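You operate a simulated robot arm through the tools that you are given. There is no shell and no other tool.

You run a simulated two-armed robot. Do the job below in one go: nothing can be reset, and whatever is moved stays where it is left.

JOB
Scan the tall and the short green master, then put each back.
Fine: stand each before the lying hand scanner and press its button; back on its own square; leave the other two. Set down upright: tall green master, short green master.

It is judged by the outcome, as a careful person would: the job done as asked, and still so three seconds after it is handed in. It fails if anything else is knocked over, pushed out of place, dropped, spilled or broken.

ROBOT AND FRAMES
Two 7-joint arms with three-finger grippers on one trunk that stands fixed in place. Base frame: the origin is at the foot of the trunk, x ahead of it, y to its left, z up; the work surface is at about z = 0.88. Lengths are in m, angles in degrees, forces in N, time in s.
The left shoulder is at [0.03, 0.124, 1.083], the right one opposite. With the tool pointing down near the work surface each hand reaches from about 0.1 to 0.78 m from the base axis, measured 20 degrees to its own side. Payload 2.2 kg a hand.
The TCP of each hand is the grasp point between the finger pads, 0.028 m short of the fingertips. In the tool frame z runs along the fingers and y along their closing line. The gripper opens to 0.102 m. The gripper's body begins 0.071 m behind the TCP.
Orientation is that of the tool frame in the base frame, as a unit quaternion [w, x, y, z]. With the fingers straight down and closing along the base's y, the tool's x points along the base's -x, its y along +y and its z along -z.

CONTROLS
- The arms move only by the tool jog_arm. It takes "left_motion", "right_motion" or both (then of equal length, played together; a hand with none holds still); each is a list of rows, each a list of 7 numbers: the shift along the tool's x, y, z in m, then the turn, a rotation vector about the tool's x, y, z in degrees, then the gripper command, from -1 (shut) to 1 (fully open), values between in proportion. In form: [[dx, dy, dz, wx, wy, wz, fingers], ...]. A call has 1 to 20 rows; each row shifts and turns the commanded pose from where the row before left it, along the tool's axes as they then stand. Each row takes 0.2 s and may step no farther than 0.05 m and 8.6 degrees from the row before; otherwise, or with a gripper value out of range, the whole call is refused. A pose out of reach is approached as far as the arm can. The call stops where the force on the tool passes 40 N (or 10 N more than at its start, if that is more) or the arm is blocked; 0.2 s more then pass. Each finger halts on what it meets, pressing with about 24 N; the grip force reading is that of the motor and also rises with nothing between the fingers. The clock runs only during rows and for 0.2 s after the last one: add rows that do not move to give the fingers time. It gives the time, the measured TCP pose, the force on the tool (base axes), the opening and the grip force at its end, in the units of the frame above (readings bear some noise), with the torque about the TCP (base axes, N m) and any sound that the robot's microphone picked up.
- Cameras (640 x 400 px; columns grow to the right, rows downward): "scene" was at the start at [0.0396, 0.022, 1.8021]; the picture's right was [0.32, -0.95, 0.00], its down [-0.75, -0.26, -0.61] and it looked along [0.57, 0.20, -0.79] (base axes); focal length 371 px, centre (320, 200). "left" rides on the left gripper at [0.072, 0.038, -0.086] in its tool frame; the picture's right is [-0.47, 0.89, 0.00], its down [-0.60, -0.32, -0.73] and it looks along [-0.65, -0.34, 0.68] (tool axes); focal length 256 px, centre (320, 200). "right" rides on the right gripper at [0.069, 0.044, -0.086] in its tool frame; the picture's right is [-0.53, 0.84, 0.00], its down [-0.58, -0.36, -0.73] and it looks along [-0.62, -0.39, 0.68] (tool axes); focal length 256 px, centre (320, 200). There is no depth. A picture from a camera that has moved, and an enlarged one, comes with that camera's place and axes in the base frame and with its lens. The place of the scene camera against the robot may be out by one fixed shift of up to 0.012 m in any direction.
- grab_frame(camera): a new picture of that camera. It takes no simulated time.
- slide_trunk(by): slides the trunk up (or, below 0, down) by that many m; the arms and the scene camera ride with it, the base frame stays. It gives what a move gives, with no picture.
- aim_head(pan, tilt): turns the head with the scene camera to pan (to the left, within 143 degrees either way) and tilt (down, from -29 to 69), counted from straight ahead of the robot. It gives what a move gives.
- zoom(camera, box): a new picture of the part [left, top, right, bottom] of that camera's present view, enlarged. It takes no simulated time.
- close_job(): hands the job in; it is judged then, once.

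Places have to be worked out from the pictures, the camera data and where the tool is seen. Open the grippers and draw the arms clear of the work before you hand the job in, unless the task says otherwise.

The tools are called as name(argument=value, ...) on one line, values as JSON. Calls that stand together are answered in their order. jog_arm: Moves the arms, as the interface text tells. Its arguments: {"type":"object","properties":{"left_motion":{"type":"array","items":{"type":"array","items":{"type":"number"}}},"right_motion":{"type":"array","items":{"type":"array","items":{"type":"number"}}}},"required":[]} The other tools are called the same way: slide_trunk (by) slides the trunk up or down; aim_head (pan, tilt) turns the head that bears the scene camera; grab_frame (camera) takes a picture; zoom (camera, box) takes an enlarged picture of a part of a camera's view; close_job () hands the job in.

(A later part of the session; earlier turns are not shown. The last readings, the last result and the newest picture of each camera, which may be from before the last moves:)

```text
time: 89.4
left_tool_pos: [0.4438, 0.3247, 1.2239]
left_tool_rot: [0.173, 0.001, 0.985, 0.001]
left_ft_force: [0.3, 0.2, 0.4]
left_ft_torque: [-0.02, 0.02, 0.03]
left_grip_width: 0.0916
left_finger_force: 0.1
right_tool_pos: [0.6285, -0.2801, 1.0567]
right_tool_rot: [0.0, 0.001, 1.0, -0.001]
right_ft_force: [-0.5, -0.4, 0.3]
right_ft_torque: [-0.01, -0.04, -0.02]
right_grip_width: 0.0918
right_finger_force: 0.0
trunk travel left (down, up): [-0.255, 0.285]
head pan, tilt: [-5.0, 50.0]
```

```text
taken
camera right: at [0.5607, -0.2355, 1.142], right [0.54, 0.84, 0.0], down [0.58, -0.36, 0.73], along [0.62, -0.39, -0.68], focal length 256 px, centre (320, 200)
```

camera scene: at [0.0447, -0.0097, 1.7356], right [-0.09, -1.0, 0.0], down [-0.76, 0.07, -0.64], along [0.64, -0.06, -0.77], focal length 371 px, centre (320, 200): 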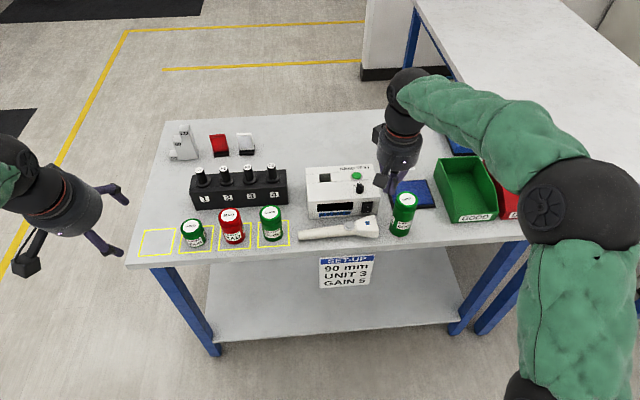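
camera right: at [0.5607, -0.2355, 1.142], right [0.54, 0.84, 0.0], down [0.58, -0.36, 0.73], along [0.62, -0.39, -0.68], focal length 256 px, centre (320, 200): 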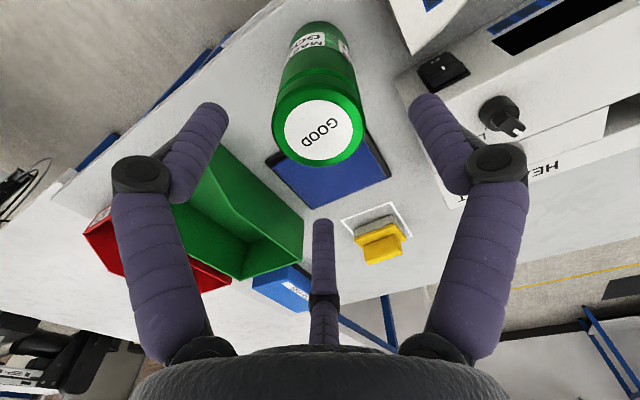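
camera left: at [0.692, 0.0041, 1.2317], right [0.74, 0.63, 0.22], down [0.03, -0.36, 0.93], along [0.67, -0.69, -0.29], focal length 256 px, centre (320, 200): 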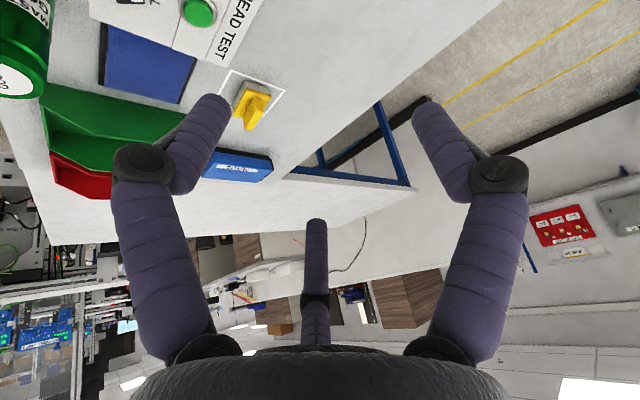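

It is centred within 1 mm. I descend to z = 0.967 and close.

jog_arm(right_motion=[[0, 0, 0.03, 0, 0, 0, 0.8], [0, 0, 0.03, 0, 0, 0, 0.8], [0, 0, 0.03, 0, 0, 0, 0.8], [0, 0, 0, 0, 0, 0, 0.8]])

jog_arm(right_motion=[[0, 0, 0, 0, 0, 0, 0.45], [0, 0, 0, 0, 0, 0, 0.3], [0, 0, 0, 0, 0, 0, 0], [0, 0, 0, 0, 0, 0, -1], [0, 0, 0, 0, 0, 0, -1]])

grab_frame(camera="right")

```text
time: 90.4
left_tool_pos: [0.443, 0.3257, 1.2246]
left_tool_rot: [0.173, 0.0, 0.985, 0.001]
left_ft_force: [0.0, 0.0, 0.5]
left_ft_torque: [0.02, 0.0, -0.01]
left_grip_width: 0.0921
left_finger_force: 0.1
right_tool_pos: [0.6275, -0.2782, 0.9651]
right_tool_rot: [0.0, 0.001, 1.0, 0.0]
right_ft_force: [-0.5, 1.0, 0.0]
right_ft_torque: [0.01, -0.01, 0.0]
right_grip_width: 0.0918
right_finger_force: 0.1
trunk travel left (down, up): [-0.255, 0.285]
head pan, tilt: [-5.0, 50.0]
```

```text
time: 91.6
left_tool_pos: [0.4426, 0.3243, 1.2246]
left_tool_rot: [0.173, 0.001, 0.985, 0.001]
left_ft_force: [-0.1, -0.4, -0.5]
left_ft_torque: [-0.03, -0.02, 0.01]
left_grip_width: 0.092
left_finger_force: 0.0
right_tool_pos: [0.6287, -0.2797, 0.9651]
right_tool_rot: [0.0, 0.001, 1.0, 0.0]
right_ft_force: [0.1, -1.4, 2.5]
right_ft_torque: [-0.04, 0.02, 0.03]
right_grip_width: 0.0549
right_finger_force: 24.3
trunk travel left (down, up): [-0.255, 0.285]
head pan, tilt: [-5.0, 50.0]
```

```text
taken
camera right: at [0.5602, -0.2356, 1.0511], right [0.54, 0.84, 0.0], down [0.58, -0.36, 0.73], along [0.62, -0.39, -0.68], focal length 256 px, centre (320, 200)
```

right: 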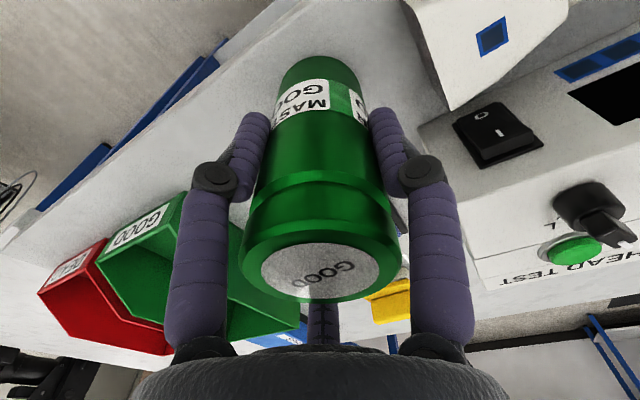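

The width is 0.055 with the hand vertical, so the can's true diameter is 55 mm. The fingers want the tool parallel to the can, which explains the earlier twist. The right hand now lifts it 1 cm and moves it to y = -0.329, a 90 mm gap, on the window's axis.

jog_arm(right_motion=[[0, 0, -0.005, 0, 0, 0, -1], [0, 0, -0.005, 0, 0, 0, -1], [-0.001, -0.0165, 0, 0, 0, 0, -1], [-0.001, -0.0165, 0, 0, 0, 0, -1], [-0.001, -0.0165, 0, 0, 0, 0, -1], [0, 0, 0.004, 0, 0, 0, -1], [0, 0, 0.003, 0, 0, 0, -1], [0, 0, 0, 0, 0, 0, -1]])

zoom(camera="scene", box=[330, 150, 490, 250])

grab_frame(camera="right")

```text
time: 93.4
left_tool_pos: [0.444, 0.3242, 1.2238]
left_tool_rot: [0.173, 0.001, 0.985, 0.001]
left_ft_force: [0.5, -0.2, 0.1]
left_ft_torque: [0.01, 0.01, -0.01]
left_grip_width: 0.0918
left_finger_force: 0.0
right_tool_pos: [0.6319, -0.3296, 0.9698]
right_tool_rot: [-0.001, 0.001, 1.0, 0.0]
right_ft_force: [-1.1, 0.7, -4.4]
right_ft_torque: [0.03, 0.0, 0.02]
right_grip_width: 0.0548
right_finger_force: 24.2
trunk travel left (down, up): [-0.255, 0.285]
head pan, tilt: [-5.0, 50.0]
```

```text
4.00 times, centred on (410, 200) of scene
camera zoom: at [0.0461, -0.0089, 1.7355], right [-0.09, -1.0, 0.0], down [-0.76, 0.07, -0.64], along [0.64, -0.06, -0.77], focal length 1483 px, centre (-40, 200)
```

zoom: 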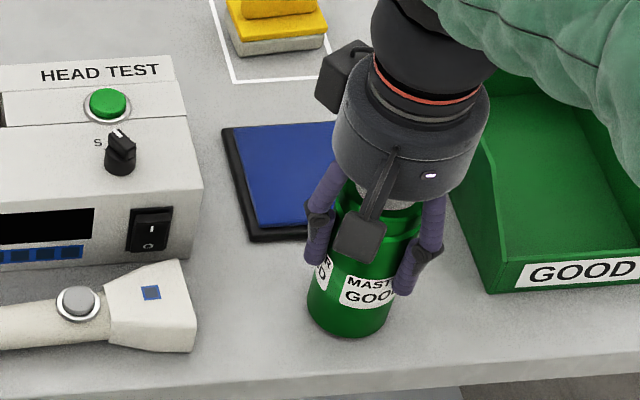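

```text
taken
camera right: at [0.5634, -0.2862, 1.0546], right [0.53, 0.84, 0.0], down [0.58, -0.36, 0.73], along [0.62, -0.39, -0.68], focal length 256 px, centre (320, 200)
```

right: 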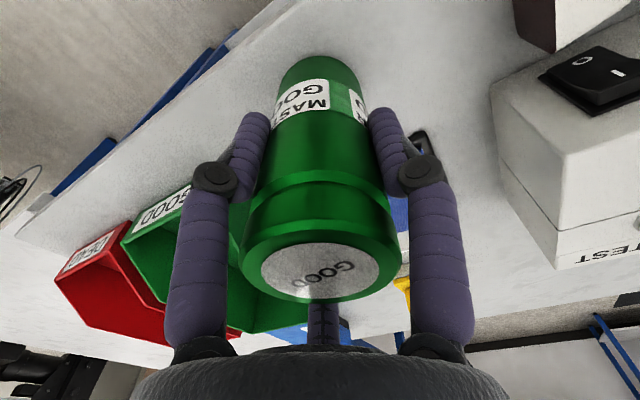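

It is in place, hovering a few millimetres up. I lower it to contact and release.

jog_arm(right_motion=[[0, 0, 0.002, 0, 0, 0, -1], [0, 0, 0.0015, 0, 0, 0, -1], [0, 0, 0, 0, 0, 0, -1]])

```text
time: 94.2
left_tool_pos: [0.4443, 0.3251, 1.2244]
left_tool_rot: [0.173, 0.001, 0.985, 0.001]
left_ft_force: [-0.5, 0.4, 0.4]
left_ft_torque: [-0.01, 0.04, -0.02]
left_grip_width: 0.0921
left_finger_force: 0.1
right_tool_pos: [0.6324, -0.33, 0.9647]
right_tool_rot: [0.001, 0.0, 1.0, 0.0]
right_ft_force: [-1.3, -0.1, -3.5]
right_ft_torque: [0.01, 0.05, -0.01]
right_grip_width: 0.0548
right_finger_force: 24.5
trunk travel left (down, up): [-0.255, 0.285]
head pan, tilt: [-5.0, 50.0]
```

jog_arm(right_motion=[[0, 0, 0.0015, 0, 0, 0, -1], [0, 0, 0, 0, 0, 0, -1]])

```text
time: 94.8
left_tool_pos: [0.4435, 0.3246, 1.2255]
left_tool_rot: [0.173, 0.0, 0.985, 0.0]
left_ft_force: [0.8, 0.2, 0.7]
left_ft_torque: [0.03, 0.0, 0.01]
left_grip_width: 0.0918
left_finger_force: 0.2
right_tool_pos: [0.6322, -0.3302, 0.9645]
right_tool_rot: [0.001, 0.001, 1.0, 0.001]
right_ft_force: [0.8, 0.8, 5.0]
right_ft_torque: [0.16, 0.15, -0.02]
right_grip_width: 0.055
right_finger_force: 23.9
trunk travel left (down, up): [-0.255, 0.285]
head pan, tilt: [-5.0, 50.0]
```

It has contact (+9 N). I open gradually, then rise and go over to the button.

jog_arm(right_motion=[[0, 0, 0, 0, 0, 0, 0.07], [0, 0, 0, 0, 0, 0, 0.12], [0, 0, 0, 0, 0, 0, 0.2], [0, 0, 0, 0, 0, 0, 0.4], [0, 0, 0, 0, 0, 0, 0.8], [0, 0, 0, 0, 0, 0, 0.8], [0, 0, -0.03, 0, 0, 0, 0.8], [0, 0, -0.04, 0, 0, 0, 0.8], [0, 0, -0.04, 0, 0, 0, 0.8], [0, 0, -0.04, 0, 0, 0, 0.8], [0, 0, 0, 0, 0, 0, 0.8]])

jog_arm(right_motion=[[0.001, 0.0388, 0, 0, 0, 0, -1], [0.001, 0.0388, 0, 0, 0, 0, -1], [0.001, 0.0388, 0, 0, 0, 0, -1], [0.001, 0.0388, 0, 0, 0, 0, -1], [0.001, 0.0388, 0, 0, 0, 0, -1], [0, 0, 0.04, 0, 0, 0, -1], [0, 0, 0.04, 0, 0, 0, -1], [0, 0, 0.04, 0, 0, 0, -1], [0, 0, 0, 0, 0, 0, -1]])

zoom(camera="right", box=[240, 60, 400, 190])

zoom(camera="scene", box=[290, 150, 450, 250])

```text
time: 97.2
left_tool_pos: [0.4446, 0.3245, 1.2252]
left_tool_rot: [0.172, 0.001, 0.985, 0.0]
left_ft_force: [-0.3, 0.0, 0.0]
left_ft_torque: [0.02, 0.04, 0.02]
left_grip_width: 0.0917
left_finger_force: 0.0
right_tool_pos: [0.6317, -0.3302, 1.1148]
right_tool_rot: [-0.001, 0.0, 1.0, 0.001]
right_ft_force: [-0.2, -1.1, -0.5]
right_ft_torque: [0.0, 0.02, -0.01]
right_grip_width: 0.0917
right_finger_force: 0.1
trunk travel left (down, up): [-0.255, 0.285]
head pan, tilt: [-5.0, 50.0]
```

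```text
time: 99.2
left_tool_pos: [0.443, 0.326, 1.225]
left_tool_rot: [0.174, 0.001, 0.985, 0.001]
left_ft_force: [0.6, 0.1, -0.8]
left_ft_torque: [-0.04, -0.01, -0.01]
left_grip_width: 0.0916
left_finger_force: 0.2
right_tool_pos: [0.6255, -0.1362, 0.9945]
right_tool_rot: [0.0, 0.0, 1.0, 0.0]
right_ft_force: [-0.9, 0.1, 0.2]
right_ft_torque: [0.01, -0.04, 0.02]
right_grip_width: 0.0022
right_finger_force: 23.8
trunk travel left (down, up): [-0.255, 0.285]
head pan, tilt: [-5.0, 50.0]
```

```text
3.08 times, centred on (320, 125) of right
camera zoom: at [0.5575, -0.0923, 1.0804], right [0.53, 0.84, 0.0], down [0.58, -0.36, 0.73], along [0.62, -0.39, -0.68], focal length 788 px, centre (320, 431)
```

zoom: 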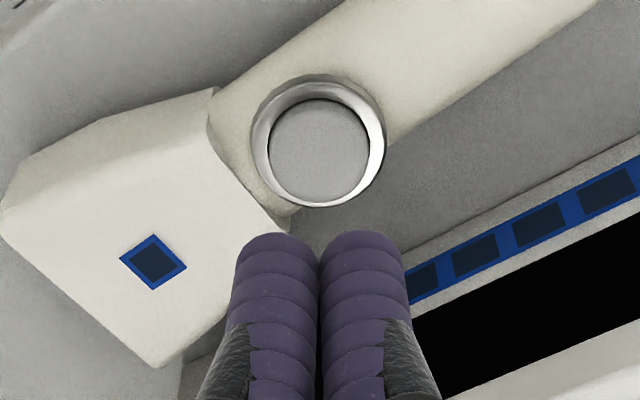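

```text
4.00 times, centred on (370, 200) of scene
camera zoom: at [0.045, -0.0086, 1.7356], right [-0.09, -1.0, 0.0], down [-0.76, 0.07, -0.64], along [0.64, -0.06, -0.77], focal length 1483 px, centre (120, 200)
```

zoom: 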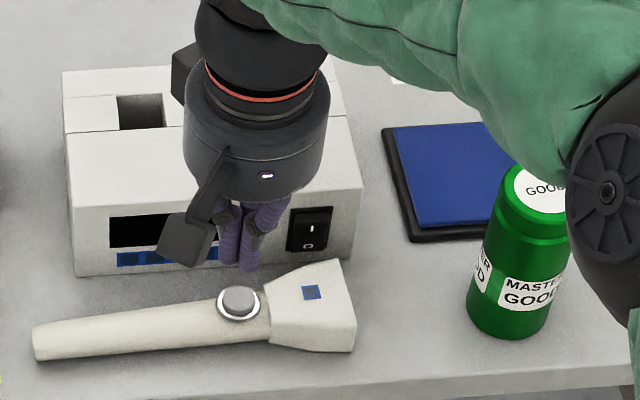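

The can stands 90 mm off, and the button is under the fingers. I press again, slowly.

jog_arm(right_motion=[[0, 0, 0.015, 0, 0, 0, -1], [0, 0, 0.015, 0, 0, 0, -1], [0, 0, 0.01, 0, 0, 0, -1], [0, 0, 0.004, 0, 0, 0, -1], [0, 0, 0.002, 0, 0, 0, -1], [0, 0, 0.002, 0, 0, 0, -1], [0, 0, 0.002, 0, 0, 0, -1], [0, 0, 0.002, 0, 0, 0, -1]])

zoom(camera="scene", box=[310, 180, 450, 260])

```text
time: 101.0
left_tool_pos: [0.4445, 0.3259, 1.2239]
left_tool_rot: [0.172, 0.001, 0.985, 0.001]
left_ft_force: [0.1, -0.6, 0.2]
left_ft_torque: [-0.01, 0.01, -0.02]
left_grip_width: 0.0916
left_finger_force: 0.0
right_tool_pos: [0.6258, -0.1369, 0.942]
right_tool_rot: [0.001, 0.001, 1.0, 0.001]
right_ft_force: [-0.1, 0.9, 2.8]
right_ft_torque: [-0.03, -0.04, 0.0]
right_grip_width: 0.002
right_finger_force: 24.5
trunk travel left (down, up): [-0.255, 0.285]
head pan, tilt: [-5.0, 50.0]
heard: click
```

```text
4.57 times, centred on (380, 220) of scene
camera zoom: at [0.0455, -0.0086, 1.7356], right [-0.09, -1.0, 0.0], down [-0.76, 0.07, -0.64], along [0.64, -0.06, -0.77], focal length 1694 px, centre (46, 109)
```

zoom: 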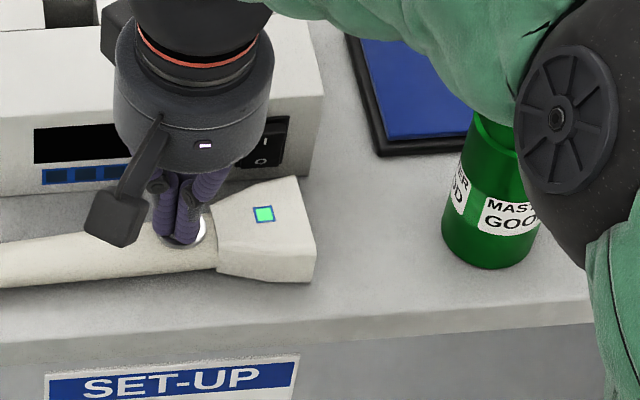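

The indicator lit green, so the tall master is scanned at 90 mm. I release the button, return the right hand over the tall can and grasp it again.

jog_arm(right_motion=[[0, 0, -0.004, 0, 0, 0, -1], [0, 0, -0.03, 0, 0, 0, -1], [0, 0, -0.045, 0, 0, 0, -1], [0, 0, -0.045, 0, 0, 0, -1], [0, 0, -0.045, 0, 0, 0, -1], [-0.0012, -0.0388, 0, 0, 0, 0, 0.8], [-0.0012, -0.0388, 0, 0, 0, 0, 0.8], [-0.0012, -0.0388, 0, 0, 0, 0, 0.8], [-0.0012, -0.0388, 0, 0, 0, 0, 0.8], [-0.0012, -0.0388, 0, 0, 0, 0, 0.8], [0, 0, 0, 0, 0, 0, 0.8]])

grab_frame(camera="right")

zoom(camera="scene", box=[310, 150, 470, 260])

```text
time: 103.4
left_tool_pos: [0.4442, 0.3257, 1.2236]
left_tool_rot: [0.172, 0.001, 0.985, 0.001]
left_ft_force: [-0.2, -0.3, 0.3]
left_ft_torque: [-0.05, -0.03, -0.02]
left_grip_width: 0.0916
left_finger_force: 0.0
right_tool_pos: [0.6313, -0.33, 1.1104]
right_tool_rot: [0.001, 0.001, 1.0, 0.0]
right_ft_force: [0.2, -0.2, 0.5]
right_ft_torque: [-0.01, -0.01, -0.02]
right_grip_width: 0.0918
right_finger_force: 0.0
trunk travel left (down, up): [-0.255, 0.285]
head pan, tilt: [-5.0, 50.0]
```

```text
taken
camera right: at [0.5626, -0.2858, 1.1962], right [0.53, 0.85, 0.0], down [0.58, -0.36, 0.73], along [0.62, -0.39, -0.68], focal length 256 px, centre (320, 200)
```

right: 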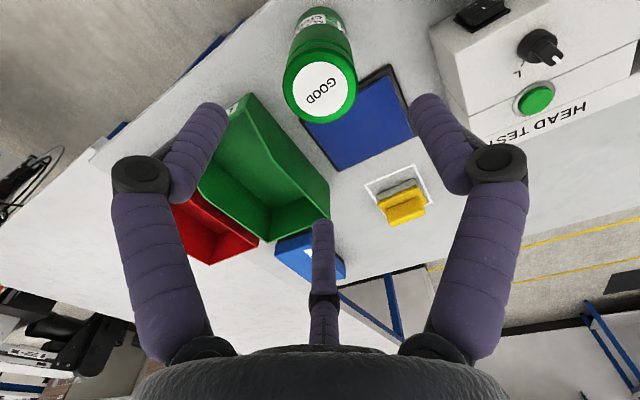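

```text
3.64 times, centred on (390, 205) of scene
camera zoom: at [0.0456, -0.0079, 1.7355], right [-0.09, -1.0, 0.0], down [-0.76, 0.07, -0.64], along [0.64, -0.06, -0.77], focal length 1348 px, centre (66, 182)
```

zoom: 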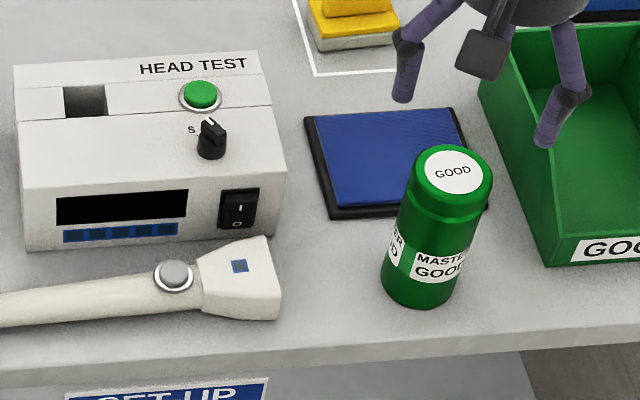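

It is centred. I descend, grasp, lift, and bring the can to a hand-over spot at about (0.617, -0.262), which the left hand can reach almost vertically.

jog_arm(right_motion=[[0, 0, 0.04, 0, 0, 0, 0.8], [0, 0, 0.04, 0, 0, 0, 0.8], [0, 0, 0.04, 0, 0, 0, 0.8], [0, 0, 0.0255, 0, 0, 0, 0.8], [0, 0, 0, 0, 0, 0, 0.5], [0, 0, 0, 0, 0, 0, 0.3], [0, 0, 0, 0, 0, 0, 0], [0, 0, 0, 0, 0, 0, -1], [0, 0, 0, 0, 0, 0, -1], [0, 0, 0, 0, 0, 0, -1]])

jog_arm(right_motion=[[0, 0, -0.007, 0, 0, 0, -1], [0, 0, -0.007, 0, 0, 0, -1], [0.0035, 0.017, 0, 0, 0, 0, -1], [0.0035, 0.017, 0, 0, 0, 0, -1], [0.0035, 0.017, 0, 0, 0, 0, -1], [0.0035, 0.017, 0, 0, 0, 0, -1], [0, 0, 0.005, 0, 0, 0, -1], [0, 0, 0.004, 0, 0, 0, -1], [0, 0, 0, 0, 0, 0, -1]])

zoom(camera="scene", box=[310, 150, 470, 260])

```text
time: 105.6
left_tool_pos: [0.4446, 0.3245, 1.2254]
left_tool_rot: [0.173, 0.0, 0.985, 0.001]
left_ft_force: [0.0, -0.1, -0.4]
left_ft_torque: [-0.01, 0.01, -0.02]
left_grip_width: 0.092
left_finger_force: 0.0
right_tool_pos: [0.6334, -0.3299, 0.9652]
right_tool_rot: [0.0, 0.0, 1.0, 0.0]
right_ft_force: [-0.7, -1.7, -0.3]
right_ft_torque: [-0.11, 0.0, 0.01]
right_grip_width: 0.0549
right_finger_force: 23.8
trunk travel left (down, up): [-0.255, 0.285]
head pan, tilt: [-5.0, 50.0]
```

```text
time: 107.6
left_tool_pos: [0.4437, 0.3263, 1.2262]
left_tool_rot: [0.173, 0.001, 0.985, 0.001]
left_ft_force: [0.0, -0.1, -0.4]
left_ft_torque: [0.0, 0.01, 0.01]
left_grip_width: 0.0917
left_finger_force: 0.0
right_tool_pos: [0.6201, -0.2629, 0.9704]
right_tool_rot: [0.0, 0.001, 1.0, 0.0]
right_ft_force: [-0.2, 0.1, -4.7]
right_ft_torque: [0.02, 0.02, -0.01]
right_grip_width: 0.0553
right_finger_force: 24.2
trunk travel left (down, up): [-0.255, 0.285]
head pan, tilt: [-5.0, 50.0]
```

```text
3.64 times, centred on (390, 205) of scene
camera zoom: at [0.0462, -0.0093, 1.7355], right [-0.09, -1.0, 0.0], down [-0.76, 0.07, -0.64], along [0.64, -0.06, -0.77], focal length 1348 px, centre (66, 182)
```

zoom: 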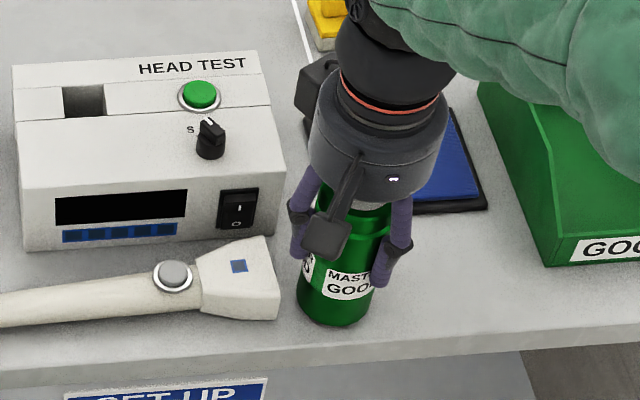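

I lower it to the table and release gradually.

jog_arm(right_motion=[[0, 0, 0.002, 0, 0, 0, -1], [0, 0, 0.002, 0, 0, 0, -1], [0, 0, 0.001, 0, 0, 0, -1], [0, 0, 0, 0, 0, 0, -1]])

```text
time: 108.6
left_tool_pos: [0.4448, 0.3247, 1.224]
left_tool_rot: [0.173, 0.002, 0.985, 0.001]
left_ft_force: [-0.1, 0.1, 0.1]
left_ft_torque: [-0.03, -0.02, -0.02]
left_grip_width: 0.0916
left_finger_force: 0.0
right_tool_pos: [0.6191, -0.2616, 0.9653]
right_tool_rot: [0.0, 0.001, 1.0, 0.0]
right_ft_force: [1.6, 0.3, 1.6]
right_ft_torque: [0.01, 0.09, -0.04]
right_grip_width: 0.0551
right_finger_force: 24.6
trunk travel left (down, up): [-0.255, 0.285]
head pan, tilt: [-5.0, 50.0]
```

jog_arm(right_motion=[[0, 0, 0, 0, 0, 0, 0.07], [0, 0, 0, 0, 0, 0, 0.12], [0, 0, 0, 0, 0, 0, 0.2], [0, 0, 0, 0, 0, 0, 0.4], [0, 0, 0, 0, 0, 0, 0.7], [0, 0, 0, 0, 0, 0, 0.7], [0, 0, -0.03, 0, 0, 0, 0.7], [0, 0, -0.04, 0, 0, 0, 0.7], [0, 0, -0.04, 0, 0, 0, 0.7], [0, 0, -0.04, 0, 0, 0, 0.7], [0.03, -0.033, 0, 0, 0, 0, 0.7], [0.03, -0.033, 0, 0, 0, 0, 0.7], [0.03, -0.033, 0, 0, 0, 0, 0.7], [0.03, -0.033, 0, 0, 0, 0, 0.7], [0.03, -0.033, 0, 0, 0, 0, 0.7], [0.03, -0.033, 0, 0, 0, 0, 0.7], [0.03, -0.033, 0, 0, 0, 0, 0.7], [0.03, -0.033, 0, 0, 0, 0, 0.7], [0.03, -0.033, 0, 0, 0, 0, 0.7], [0, 0, 0, 0, 0, 0, 0.7]])

grab_frame(camera="scene")

```text
time: 112.8
left_tool_pos: [0.4451, 0.3247, 1.2239]
left_tool_rot: [0.174, 0.0, 0.985, 0.001]
left_ft_force: [0.6, 0.9, -0.1]
left_ft_torque: [-0.02, -0.01, 0.01]
left_grip_width: 0.0918
left_finger_force: 0.0
right_tool_pos: [0.3492, -0.5595, 1.1148]
right_tool_rot: [0.0, 0.0, 1.0, 0.0]
right_ft_force: [-0.2, 1.0, 0.4]
right_ft_torque: [-0.01, 0.03, -0.02]
right_grip_width: 0.0868
right_finger_force: 0.1
trunk travel left (down, up): [-0.255, 0.285]
head pan, tilt: [-5.0, 50.0]
```

```text
taken
camera scene: at [0.0461, -0.0083, 1.7355], right [-0.09, -1.0, 0.0], down [-0.76, 0.07, -0.64], along [0.64, -0.06, -0.77], focal length 371 px, centre (320, 200)
```

scene: 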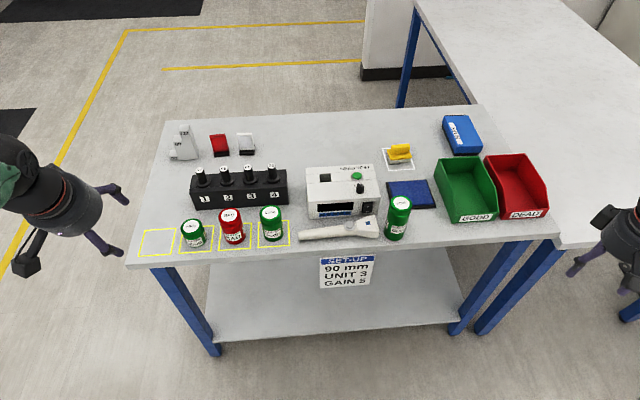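

The tall can stands at the hand-over spot and the right arm is clear. I raise the trunk so the left shoulder suits this height, reduce the left tool's tilt to 10°, and bring its hand down to carrying height on its own side.

slide_trunk(by=0.22)

jog_arm(left_motion=[[0, 0, 0, 0, 5, 0, 0.8], [0, 0, 0, 0, 5, 0, 0.8], [0.007, -0.01, 0.0394, 0, 0, 0, 0.8], [0.007, -0.01, 0.0394, 0, 0, 0, 0.8], [0.007, -0.01, 0.0394, 0, 0, 0, 0.8], [0.007, -0.01, 0.0394, 0, 0, 0, 0.8], [0.007, -0.01, 0.0394, 0, 0, 0, 0.8], [0.007, -0.01, 0.0394, 0, 0, 0, 0.8], [0.007, -0.01, 0.0394, 0, 0, 0, 0.8], [0.007, -0.01, 0.0394, 0, 0, 0, 0.8], [0, 0, 0, 0, 0, 0, 0.8]])

```text
time: 115.1
left_tool_pos: [0.4444, 0.3262, 1.4441]
left_tool_rot: [0.174, 0.0, 0.985, 0.0]
left_ft_force: [-0.2, -0.3, 0.5]
left_ft_torque: [-0.03, 0.0, 0.01]
left_grip_width: 0.0918
left_finger_force: 0.1
right_tool_pos: [0.35, -0.5591, 1.3336]
right_tool_rot: [-0.001, 0.0, 1.0, 0.0]
right_ft_force: [-0.3, -0.7, -0.5]
right_ft_torque: [-0.02, 0.0, -0.04]
right_grip_width: 0.087
right_finger_force: 0.1
trunk travel left (down, up): [-0.475, 0.065]
head pan, tilt: [-5.0, 50.0]
```

```text
time: 117.5
left_tool_pos: [0.4422, 0.2439, 1.1241]
left_tool_rot: [0.087, 0.0, 0.996, 0.001]
left_ft_force: [-0.3, 0.0, -0.6]
left_ft_torque: [-0.01, 0.01, -0.02]
left_grip_width: 0.092
left_finger_force: 0.1
right_tool_pos: [0.3489, -0.5604, 1.3357]
right_tool_rot: [0.0, 0.0, 1.0, -0.001]
right_ft_force: [-0.6, -0.5, 0.8]
right_ft_torque: [0.01, -0.03, -0.04]
right_grip_width: 0.0866
right_finger_force: 0.0
trunk travel left (down, up): [-0.475, 0.065]
head pan, tilt: [-5.0, 50.0]
```

Now I go diagonally toward the hand-over spot, stopping at (0.56, -0.17).

jog_arm(left_motion=[[-0.0116, -0.0414, 0.0021, 0, 0, 0, 0.8], [-0.0116, -0.0414, 0.0021, 0, 0, 0, 0.8], [-0.0116, -0.0414, 0.0021, 0, 0, 0, 0.8], [-0.0116, -0.0414, 0.0021, 0, 0, 0, 0.8], [-0.0116, -0.0414, 0.0021, 0, 0, 0, 0.8], [-0.0116, -0.0414, 0.0021, 0, 0, 0, 0.8], [-0.0116, -0.0414, 0.0021, 0, 0, 0, 0.8], [-0.0116, -0.0414, 0.0021, 0, 0, 0, 0.8], [-0.0116, -0.0414, 0.0021, 0, 0, 0, 0.8], [-0.0116, -0.0414, 0.0021, 0, 0, 0, 0.8], [0, 0, 0, 0, 0, 0, 0.8]])

grab_frame(camera="left")

grab_frame(camera="scene")

```text
time: 119.9
left_tool_pos: [0.5579, -0.1683, 1.1245]
left_tool_rot: [0.087, 0.001, 0.996, 0.001]
left_ft_force: [-1.0, 0.2, 0.8]
left_ft_torque: [0.02, 0.03, -0.03]
left_grip_width: 0.0917
left_finger_force: 0.0
right_tool_pos: [0.3492, -0.5586, 1.3352]
right_tool_rot: [0.0, -0.001, 1.0, 0.0]
right_ft_force: [-0.6, 0.2, 0.6]
right_ft_torque: [-0.01, 0.01, 0.0]
right_grip_width: 0.0867
right_finger_force: 0.1
trunk travel left (down, up): [-0.475, 0.065]
head pan, tilt: [-5.0, 50.0]
```

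```text
taken
camera left: at [0.4733, -0.131, 1.1985], right [0.46, 0.89, 0.08], down [0.47, -0.32, 0.82], along [0.76, -0.34, -0.56], focal length 256 px, centre (320, 200)
```

left: 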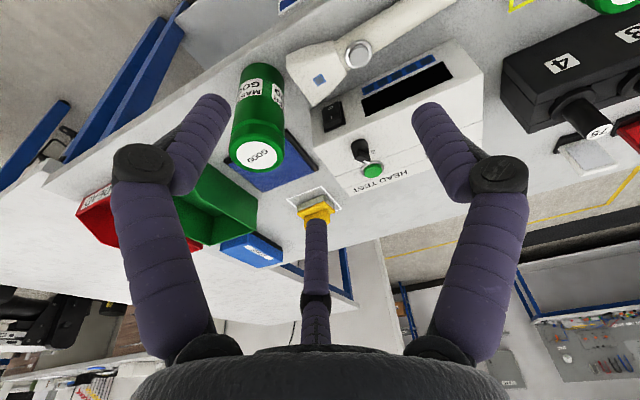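

```text
taken
camera scene: at [0.0452, -0.0076, 1.9556], right [-0.09, -1.0, 0.0], down [-0.76, 0.07, -0.64], along [0.64, -0.06, -0.77], focal length 371 px, centre (320, 200)
```

scene: 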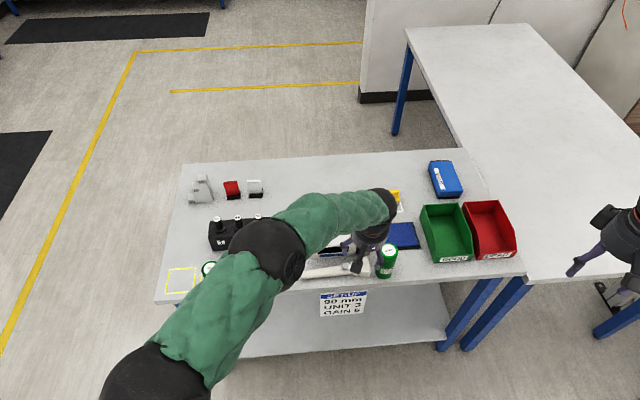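

The elbow is bent outward as it should be. I continue in small steps to above the can.

jog_arm(left_motion=[[-0.0116, -0.0188, 0.0021, 0, 0, 0, 0.8], [-0.0116, -0.0188, 0.0021, 0, 0, 0, 0.8], [-0.0116, -0.0188, 0.0021, 0, 0, 0, 0.8], [-0.0116, -0.0188, 0.0021, 0, 0, 0, 0.8], [0, 0, 0, 0, 0, 0, 0.8]])

grab_frame(camera="left")

```text
time: 121.1
left_tool_pos: [0.607, -0.2455, 1.1245]
left_tool_rot: [0.087, 0.0, 0.996, 0.0]
left_ft_force: [-0.6, -0.7, -0.3]
left_ft_torque: [-0.01, 0.0, 0.0]
left_grip_width: 0.0921
left_finger_force: 0.0
right_tool_pos: [0.3481, -0.5587, 1.3349]
right_tool_rot: [0.0, 0.0, 1.0, 0.0]
right_ft_force: [-0.4, 0.4, 0.4]
right_ft_torque: [0.02, -0.01, 0.02]
right_grip_width: 0.0866
right_finger_force: 0.0
trunk travel left (down, up): [-0.475, 0.065]
head pan, tilt: [-5.0, 50.0]
```

```text
taken
camera left: at [0.5218, -0.2069, 1.1972], right [0.46, 0.89, 0.08], down [0.47, -0.32, 0.82], along [0.76, -0.34, -0.56], focal length 256 px, centre (320, 200)
```

left: 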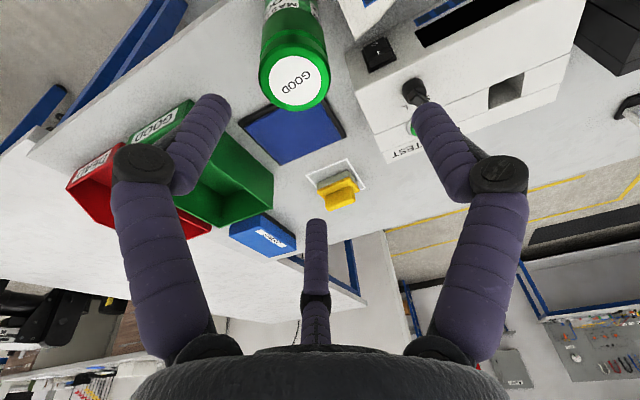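

The can's axis is at about (0.618, -0.261). I centre over it, then lower with the trunk, first part way.

jog_arm(left_motion=[[-0.0108, -0.0155, 0.0019, 0, 0, 0, 0.8], [0, 0, 0, 0, 0, 0, 0.8]])

slide_trunk(by=-0.07)

grab_frame(camera="left")

```text
time: 121.7
left_tool_pos: [0.6183, -0.2592, 1.124]
left_tool_rot: [0.087, 0.0, 0.996, 0.001]
left_ft_force: [0.3, 1.0, -0.5]
left_ft_torque: [0.0, -0.01, -0.04]
left_grip_width: 0.0918
left_finger_force: 0.0
right_tool_pos: [0.3474, -0.5595, 1.335]
right_tool_rot: [0.0, 0.0, 1.0, 0.0]
right_ft_force: [-0.7, 1.0, -0.1]
right_ft_torque: [-0.02, -0.03, 0.01]
right_grip_width: 0.0867
right_finger_force: 0.1
trunk travel left (down, up): [-0.475, 0.065]
head pan, tilt: [-5.0, 50.0]
```

```text
time: 122.8
left_tool_pos: [0.6186, -0.2607, 1.0521]
left_tool_rot: [0.087, 0.0, 0.996, 0.001]
left_ft_force: [0.2, 0.3, -0.3]
left_ft_torque: [0.0, -0.01, -0.01]
left_grip_width: 0.0916
left_finger_force: 0.1
right_tool_pos: [0.3488, -0.559, 1.2646]
right_tool_rot: [0.0, -0.001, 1.0, 0.0]
right_ft_force: [0.2, 0.4, 0.5]
right_ft_torque: [0.01, 0.01, 0.0]
right_grip_width: 0.0869
right_finger_force: 0.0
trunk travel left (down, up): [-0.405, 0.135]
head pan, tilt: [-5.0, 50.0]
```

```text
taken
camera left: at [0.5334, -0.2228, 1.127], right [0.46, 0.88, 0.08], down [0.47, -0.32, 0.82], along [0.76, -0.34, -0.56], focal length 256 px, centre (320, 200)
```

left: 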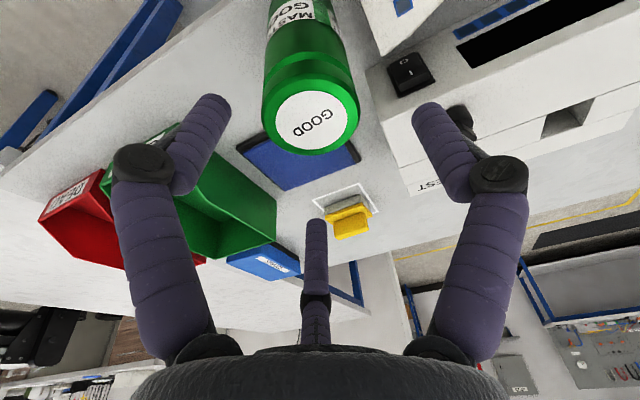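

It is centred within 3 mm. I correct that, lower the trunk the remaining 0.085, and close.

jog_arm(left_motion=[[0.0022, -0.0005, 0, 0, 0, 0, 0.8], [0, 0, 0, 0, 0, 0, 0.8]])

slide_trunk(by=-0.085)

grab_frame(camera="left")

zoom(camera="right", box=[100, 60, 420, 260])

```text
time: 123.4
left_tool_pos: [0.6157, -0.2624, 1.0532]
left_tool_rot: [0.087, 0.0, 0.996, 0.001]
left_ft_force: [-0.4, -0.8, 0.0]
left_ft_torque: [0.02, -0.01, -0.03]
left_grip_width: 0.0919
left_finger_force: 0.1
right_tool_pos: [0.3491, -0.5604, 1.2639]
right_tool_rot: [0.0, 0.0, 1.0, 0.0]
right_ft_force: [-0.7, 0.7, -0.3]
right_ft_torque: [0.03, 0.0, 0.02]
right_grip_width: 0.0867
right_finger_force: 0.0
trunk travel left (down, up): [-0.405, 0.135]
head pan, tilt: [-5.0, 50.0]
```

```text
time: 124.6
left_tool_pos: [0.6167, -0.2608, 0.9688]
left_tool_rot: [0.087, 0.001, 0.996, 0.001]
left_ft_force: [-1.2, -0.7, 0.1]
left_ft_torque: [0.0, 0.0, -0.03]
left_grip_width: 0.0921
left_finger_force: 0.1
right_tool_pos: [0.3486, -0.5589, 1.1791]
right_tool_rot: [0.0, 0.0, 1.0, 0.0]
right_ft_force: [-0.3, -0.8, 0.8]
right_ft_torque: [0.0, 0.04, 0.01]
right_grip_width: 0.0871
right_finger_force: 0.1
trunk travel left (down, up): [-0.32, 0.22]
head pan, tilt: [-5.0, 50.0]
```

```text
taken
camera left: at [0.5312, -0.2234, 1.0416], right [0.46, 0.88, 0.08], down [0.47, -0.32, 0.82], along [0.76, -0.34, -0.56], focal length 256 px, centre (320, 200)
```

left: 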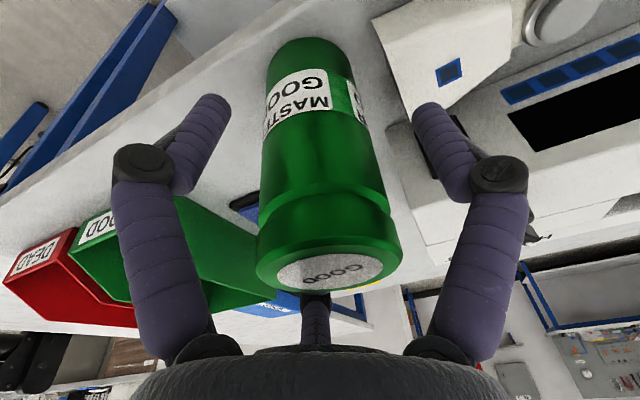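

```text
2.00 times, centred on (260, 160) of right
camera zoom: at [0.2805, -0.5161, 1.2658], right [0.54, 0.84, 0.0], down [0.58, -0.36, 0.73], along [0.62, -0.39, -0.68], focal length 512 px, centre (440, 280)
```

zoom: 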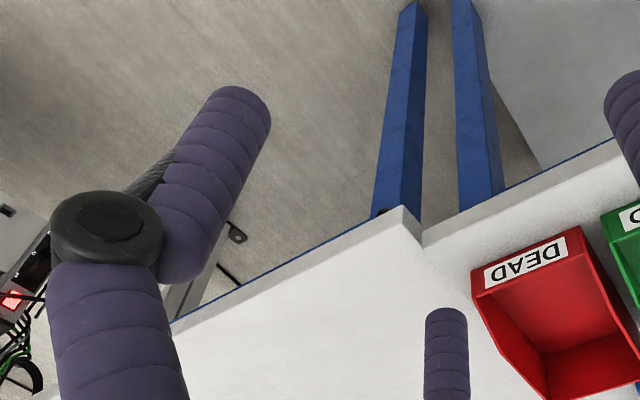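

Everything is in place. I close gradually on the can.

jog_arm(left_motion=[[0, 0, 0, 0, 0, 0, 0.5], [0, 0, 0, 0, 0, 0, 0.35], [0, 0, 0, 0, 0, 0, 0.2], [0, 0, 0, 0, 0, 0, 0], [0, 0, 0, 0, 0, 0, -1], [0, 0, 0, 0, 0, 0, -1]])

grab_frame(camera="left")

```text
time: 126.0
left_tool_pos: [0.6168, -0.2623, 0.9684]
left_tool_rot: [0.087, 0.002, 0.996, 0.001]
left_ft_force: [-0.6, 0.2, 4.1]
left_ft_torque: [0.09, 0.13, 0.02]
left_grip_width: 0.058
left_finger_force: 23.7
right_tool_pos: [0.3487, -0.5605, 1.1785]
right_tool_rot: [0.0, 0.0, 1.0, -0.001]
right_ft_force: [-0.6, -0.6, -0.1]
right_ft_torque: [0.04, 0.0, 0.04]
right_grip_width: 0.0864
right_finger_force: 0.0
trunk travel left (down, up): [-0.32, 0.22]
head pan, tilt: [-5.0, 50.0]
```

```text
taken
camera left: at [0.5311, -0.2236, 1.0414], right [0.46, 0.88, 0.08], down [0.47, -0.32, 0.82], along [0.76, -0.34, -0.56], focal length 256 px, centre (320, 200)
```

left: 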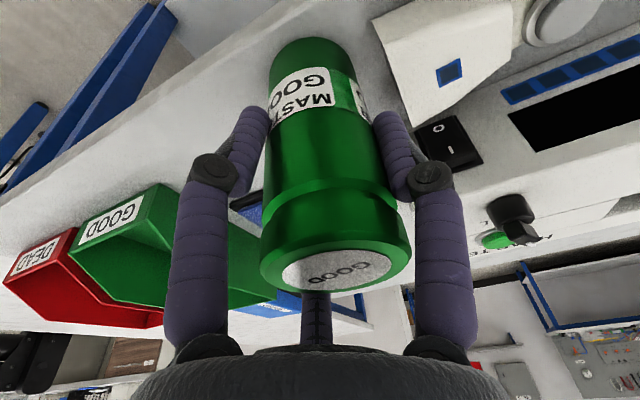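

The grip is good (0.058). I lift with the trunk, so the arm posture stays unchanged, and then back away inward and to the left.

slide_trunk(by=0.16)

jog_arm(left_motion=[[0.0116, 0.0188, -0.0021, 0, 0, 0, -1], [0.0116, 0.0188, -0.0021, 0, 0, 0, -1], [0.0116, 0.0188, -0.0021, 0, 0, 0, -1], [0.0116, 0.0188, -0.0021, 0, 0, 0, -1], [0.0, 0.03, 0.0, 0, 0, 0, -1], [0.0, 0.03, 0.0, 0, 0, 0, -1], [0, 0, 0, 0, 0, 0, -1]])

grab_frame(camera="left")

grab_frame(camera="scene")

```text
time: 127.8
left_tool_pos: [0.6164, -0.2629, 1.1276]
left_tool_rot: [0.086, 0.001, 0.996, 0.0]
left_ft_force: [0.3, 0.1, -4.1]
left_ft_torque: [-0.03, -0.01, 0.04]
left_grip_width: 0.058
left_finger_force: 24.6
right_tool_pos: [0.3495, -0.5595, 1.3385]
right_tool_rot: [0.0, -0.001, 1.0, 0.0]
right_ft_force: [0.0, 0.1, 0.0]
right_ft_torque: [-0.02, -0.03, -0.01]
right_grip_width: 0.0868
right_finger_force: 0.0
trunk travel left (down, up): [-0.48, 0.06]
head pan, tilt: [-5.0, 50.0]
```

```text
time: 129.4
left_tool_pos: [0.571, -0.1265, 1.1289]
left_tool_rot: [0.086, 0.0, 0.996, 0.001]
left_ft_force: [-0.3, -0.2, -4.0]
left_ft_torque: [0.02, 0.05, 0.02]
left_grip_width: 0.0582
left_finger_force: 24.0
right_tool_pos: [0.3492, -0.5614, 1.3373]
right_tool_rot: [-0.001, 0.0, 1.0, 0.001]
right_ft_force: [-0.5, -0.7, 0.4]
right_ft_torque: [0.03, -0.02, 0.01]
right_grip_width: 0.0869
right_finger_force: 0.0
trunk travel left (down, up): [-0.48, 0.06]
head pan, tilt: [-5.0, 50.0]
```

```text
taken
camera left: at [0.4854, -0.0889, 1.2015], right [0.46, 0.88, 0.08], down [0.47, -0.32, 0.82], along [0.75, -0.34, -0.56], focal length 256 px, centre (320, 200)
```

left: 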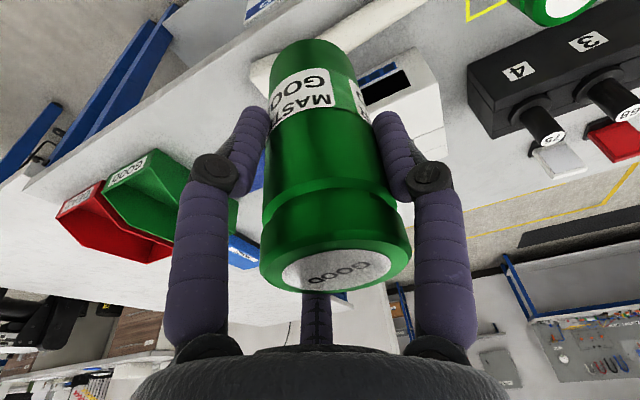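

```text
taken
camera scene: at [0.0462, -0.0106, 1.9605], right [-0.09, -1.0, 0.0], down [-0.76, 0.07, -0.64], along [0.64, -0.06, -0.77], focal length 371 px, centre (320, 200)
```

scene: 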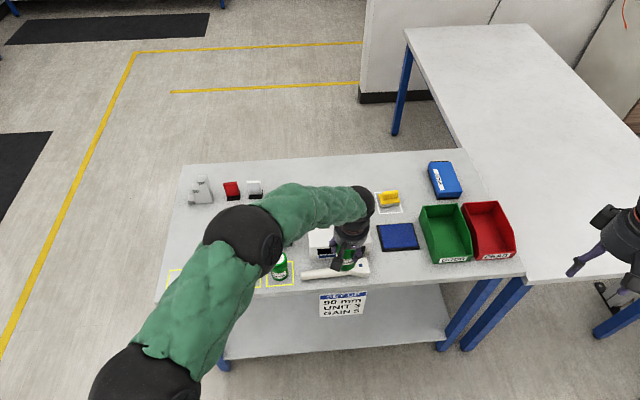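

It did not slip. I carry it back at this height to y = 0.385.

jog_arm(left_motion=[[0.001, 0.0426, 0, 0, 0, 0, -1], [0.001, 0.0426, 0, 0, 0, 0, -1], [0.001, 0.0426, 0, 0, 0, 0, -1], [0.001, 0.0426, 0, 0, 0, 0, -1], [0.001, 0.0426, 0, 0, 0, 0, -1], [0.001, 0.0426, 0, 0, 0, 0, -1], [0.001, 0.0426, 0, 0, 0, 0, -1], [0.001, 0.0426, 0, 0, 0, 0, -1], [0.001, 0.0426, 0, 0, 0, 0, -1], [0.001, 0.0426, 0, 0, 0, 0, -1], [0.001, 0.0426, 0, 0, 0, 0, -1], [0.001, 0.042, 0, 0, 0, 0, -1], [0, 0, 0, 0, 0, 0, -1]])

aim_head(pan=25, tilt=52)

grab_frame(camera="scene")

grab_frame(camera="left")

```text
time: 132.2
left_tool_pos: [0.5593, 0.386, 1.1269]
left_tool_rot: [0.086, 0.0, 0.996, 0.0]
left_ft_force: [-0.2, 0.4, -4.9]
left_ft_torque: [0.04, 0.02, -0.01]
left_grip_width: 0.0581
left_finger_force: 24.3
right_tool_pos: [0.3502, -0.5597, 1.3399]
right_tool_rot: [0.001, 0.0, 1.0, -0.001]
right_ft_force: [0.4, 0.0, 0.6]
right_ft_torque: [0.01, -0.02, 0.0]
right_grip_width: 0.0868
right_finger_force: 0.1
trunk travel left (down, up): [-0.48, 0.06]
head pan, tilt: [-5.0, 50.0]
```

```text
time: 133.2
left_tool_pos: [0.5605, 0.386, 1.1265]
left_tool_rot: [0.086, 0.0, 0.996, 0.0]
left_ft_force: [0.0, 0.1, -3.9]
left_ft_torque: [0.03, 0.0, -0.05]
left_grip_width: 0.0579
left_finger_force: 24.0
right_tool_pos: [0.3496, -0.56, 1.3388]
right_tool_rot: [0.0, 0.0, 1.0, -0.001]
right_ft_force: [0.4, -0.9, 0.5]
right_ft_torque: [0.01, 0.01, 0.02]
right_grip_width: 0.0867
right_finger_force: 0.0
trunk travel left (down, up): [-0.48, 0.06]
head pan, tilt: [25.0, 52.0]
```

```text
taken
camera scene: at [0.0376, 0.0297, 1.9578], right [0.42, -0.91, 0.0], down [-0.71, -0.33, -0.62], along [0.56, 0.26, -0.79], focal length 371 px, centre (320, 200)
```

scene: 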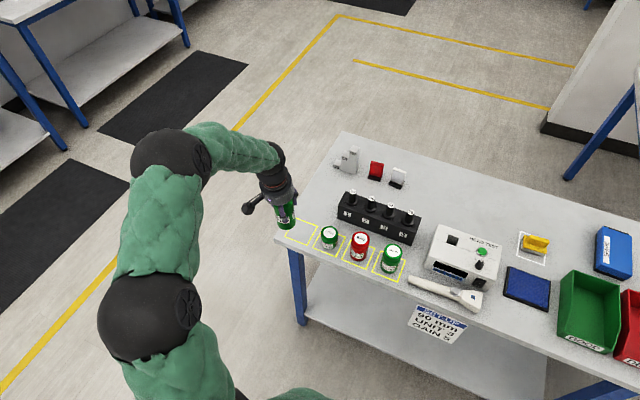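

```text
taken
camera left: at [0.475, 0.4237, 1.1996], right [0.46, 0.88, 0.08], down [0.47, -0.32, 0.82], along [0.75, -0.34, -0.56], focal length 256 px, centre (320, 200)
```

left: 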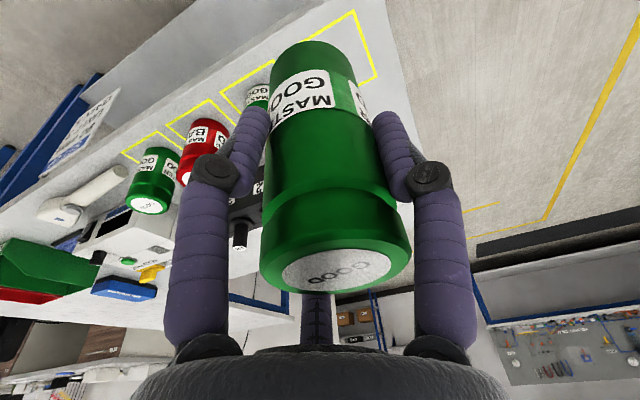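

The empty square is in view. I zoom to compute its centre.

zoom(camera="scene", box=[260, 190, 360, 265])

zoom(camera="left", box=[200, 0, 400, 125])

```text
5.33 times, centred on (310, 228) of scene
camera zoom: at [0.0376, 0.0297, 1.9578], right [0.42, -0.91, 0.0], down [-0.71, -0.33, -0.62], along [0.56, 0.26, -0.79], focal length 1977 px, centre (373, 53)
```

zoom: 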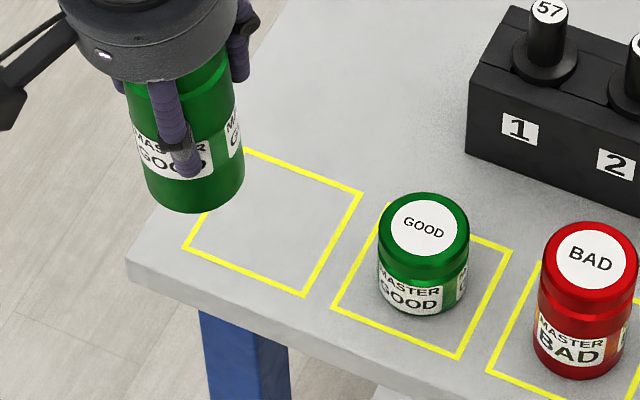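

```text
3.20 times, centred on (300, 62) of left
camera zoom: at [0.475, 0.4237, 1.1996], right [0.46, 0.88, 0.08], down [0.47, -0.32, 0.82], along [0.75, -0.34, -0.56], focal length 819 px, centre (384, 640)
```

zoom: 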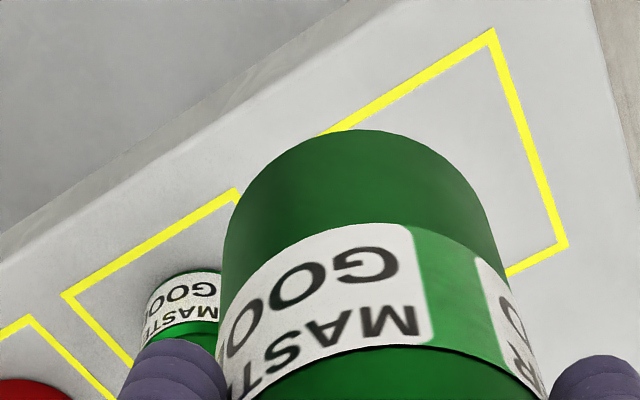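

The square's centre works out to about (0.646, 0.3835). I move over it and lower with the trunk to about 6 mm above the table.

jog_arm(left_motion=[[-0.0281, -0.0008, 0.005, 0, 0, 0, -1], [-0.0281, -0.0008, 0.005, 0, 0, 0, -1], [-0.0281, -0.0008, 0.005, 0, 0, 0, -1], [0, 0, 0, 0, 0, 0, -1]])

slide_trunk(by=-0.15)

zoom(camera="scene", box=[230, 140, 350, 240])

grab_frame(camera="left")

```text
time: 134.2
left_tool_pos: [0.6454, 0.3828, 1.1258]
left_tool_rot: [0.087, 0.001, 0.996, 0.001]
left_ft_force: [0.6, 0.4, -5.4]
left_ft_torque: [0.03, -0.02, 0.01]
left_grip_width: 0.058
left_finger_force: 23.8
right_tool_pos: [0.349, -0.5588, 1.3397]
right_tool_rot: [0.0, -0.001, 1.0, 0.0]
right_ft_force: [0.5, 0.2, 0.1]
right_ft_torque: [-0.02, -0.01, 0.0]
right_grip_width: 0.0869
right_finger_force: 0.0
trunk travel left (down, up): [-0.48, 0.06]
head pan, tilt: [25.0, 52.0]
```

```text
time: 135.9
left_tool_pos: [0.6448, 0.3827, 0.9753]
left_tool_rot: [0.086, 0.001, 0.996, 0.001]
left_ft_force: [0.3, 0.5, -5.1]
left_ft_torque: [-0.01, -0.01, -0.03]
left_grip_width: 0.0581
left_finger_force: 24.0
right_tool_pos: [0.3483, -0.5593, 1.1897]
right_tool_rot: [0.0, 0.0, 1.0, 0.001]
right_ft_force: [-0.8, 0.2, -0.2]
right_ft_torque: [-0.02, -0.01, 0.03]
right_grip_width: 0.0866
right_finger_force: 0.1
trunk travel left (down, up): [-0.33, 0.21]
head pan, tilt: [25.0, 52.0]
```

```text
4.00 times, centred on (290, 190) of scene
camera zoom: at [0.0374, 0.0298, 1.808], right [0.42, -0.91, 0.0], down [-0.71, -0.33, -0.62], along [0.56, 0.26, -0.79], focal length 1483 px, centre (440, 240)
```

zoom: 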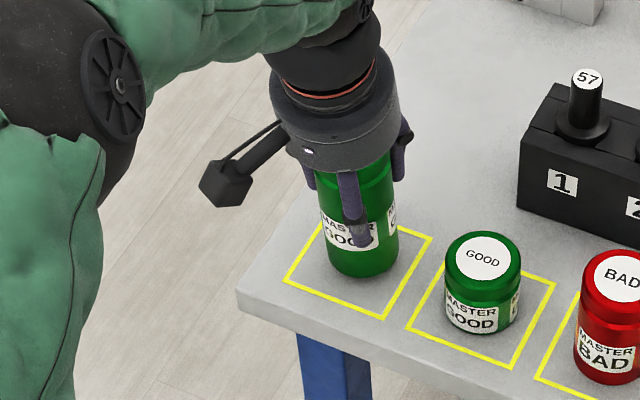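

```text
taken
camera left: at [0.5597, 0.4202, 1.0489], right [0.46, 0.88, 0.08], down [0.47, -0.32, 0.82], along [0.76, -0.34, -0.56], focal length 256 px, centre (320, 200)
```

left: 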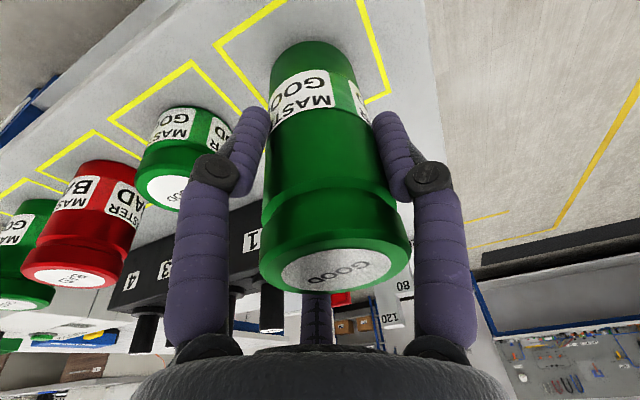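

It is centred over the square. I lower gently to contact.

jog_arm(left_motion=[[0.00035, 0, 0.00197, 0, 0, 0, -1], [0.00035, 0, 0.00197, 0, 0, 0, -1], [0.00018, 0, 0.001, 0, 0, 0, -1], [0, 0, 0, 0, 0, 0, -1]])

jog_arm(left_motion=[[0.00018, 0, 0.001, 0, 0, 0, -1], [0, 0, 0, 0, 0, 0, -1]])

```text
time: 136.9
left_tool_pos: [0.6459, 0.3826, 0.9709]
left_tool_rot: [0.087, 0.0, 0.996, 0.001]
left_ft_force: [-0.2, -0.7, -4.3]
left_ft_torque: [0.0, 0.0, 0.0]
left_grip_width: 0.0577
left_finger_force: 24.0
right_tool_pos: [0.3498, -0.5583, 1.1885]
right_tool_rot: [0.0, 0.0, 1.0, 0.0]
right_ft_force: [-0.8, 0.3, -0.9]
right_ft_torque: [0.0, 0.02, 0.01]
right_grip_width: 0.0868
right_finger_force: 0.0
trunk travel left (down, up): [-0.33, 0.21]
head pan, tilt: [25.0, 52.0]
```

```text
time: 137.6
left_tool_pos: [0.6453, 0.3826, 0.9699]
left_tool_rot: [0.087, 0.0, 0.996, 0.001]
left_ft_force: [0.8, 0.2, -4.0]
left_ft_torque: [-0.02, 0.03, 0.01]
left_grip_width: 0.058
left_finger_force: 23.7
right_tool_pos: [0.3492, -0.5595, 1.1893]
right_tool_rot: [0.0, 0.001, 1.0, 0.0]
right_ft_force: [0.2, 0.0, 0.0]
right_ft_torque: [0.0, -0.01, -0.04]
right_grip_width: 0.0868
right_finger_force: 0.0
trunk travel left (down, up): [-0.33, 0.21]
head pan, tilt: [25.0, 52.0]
```

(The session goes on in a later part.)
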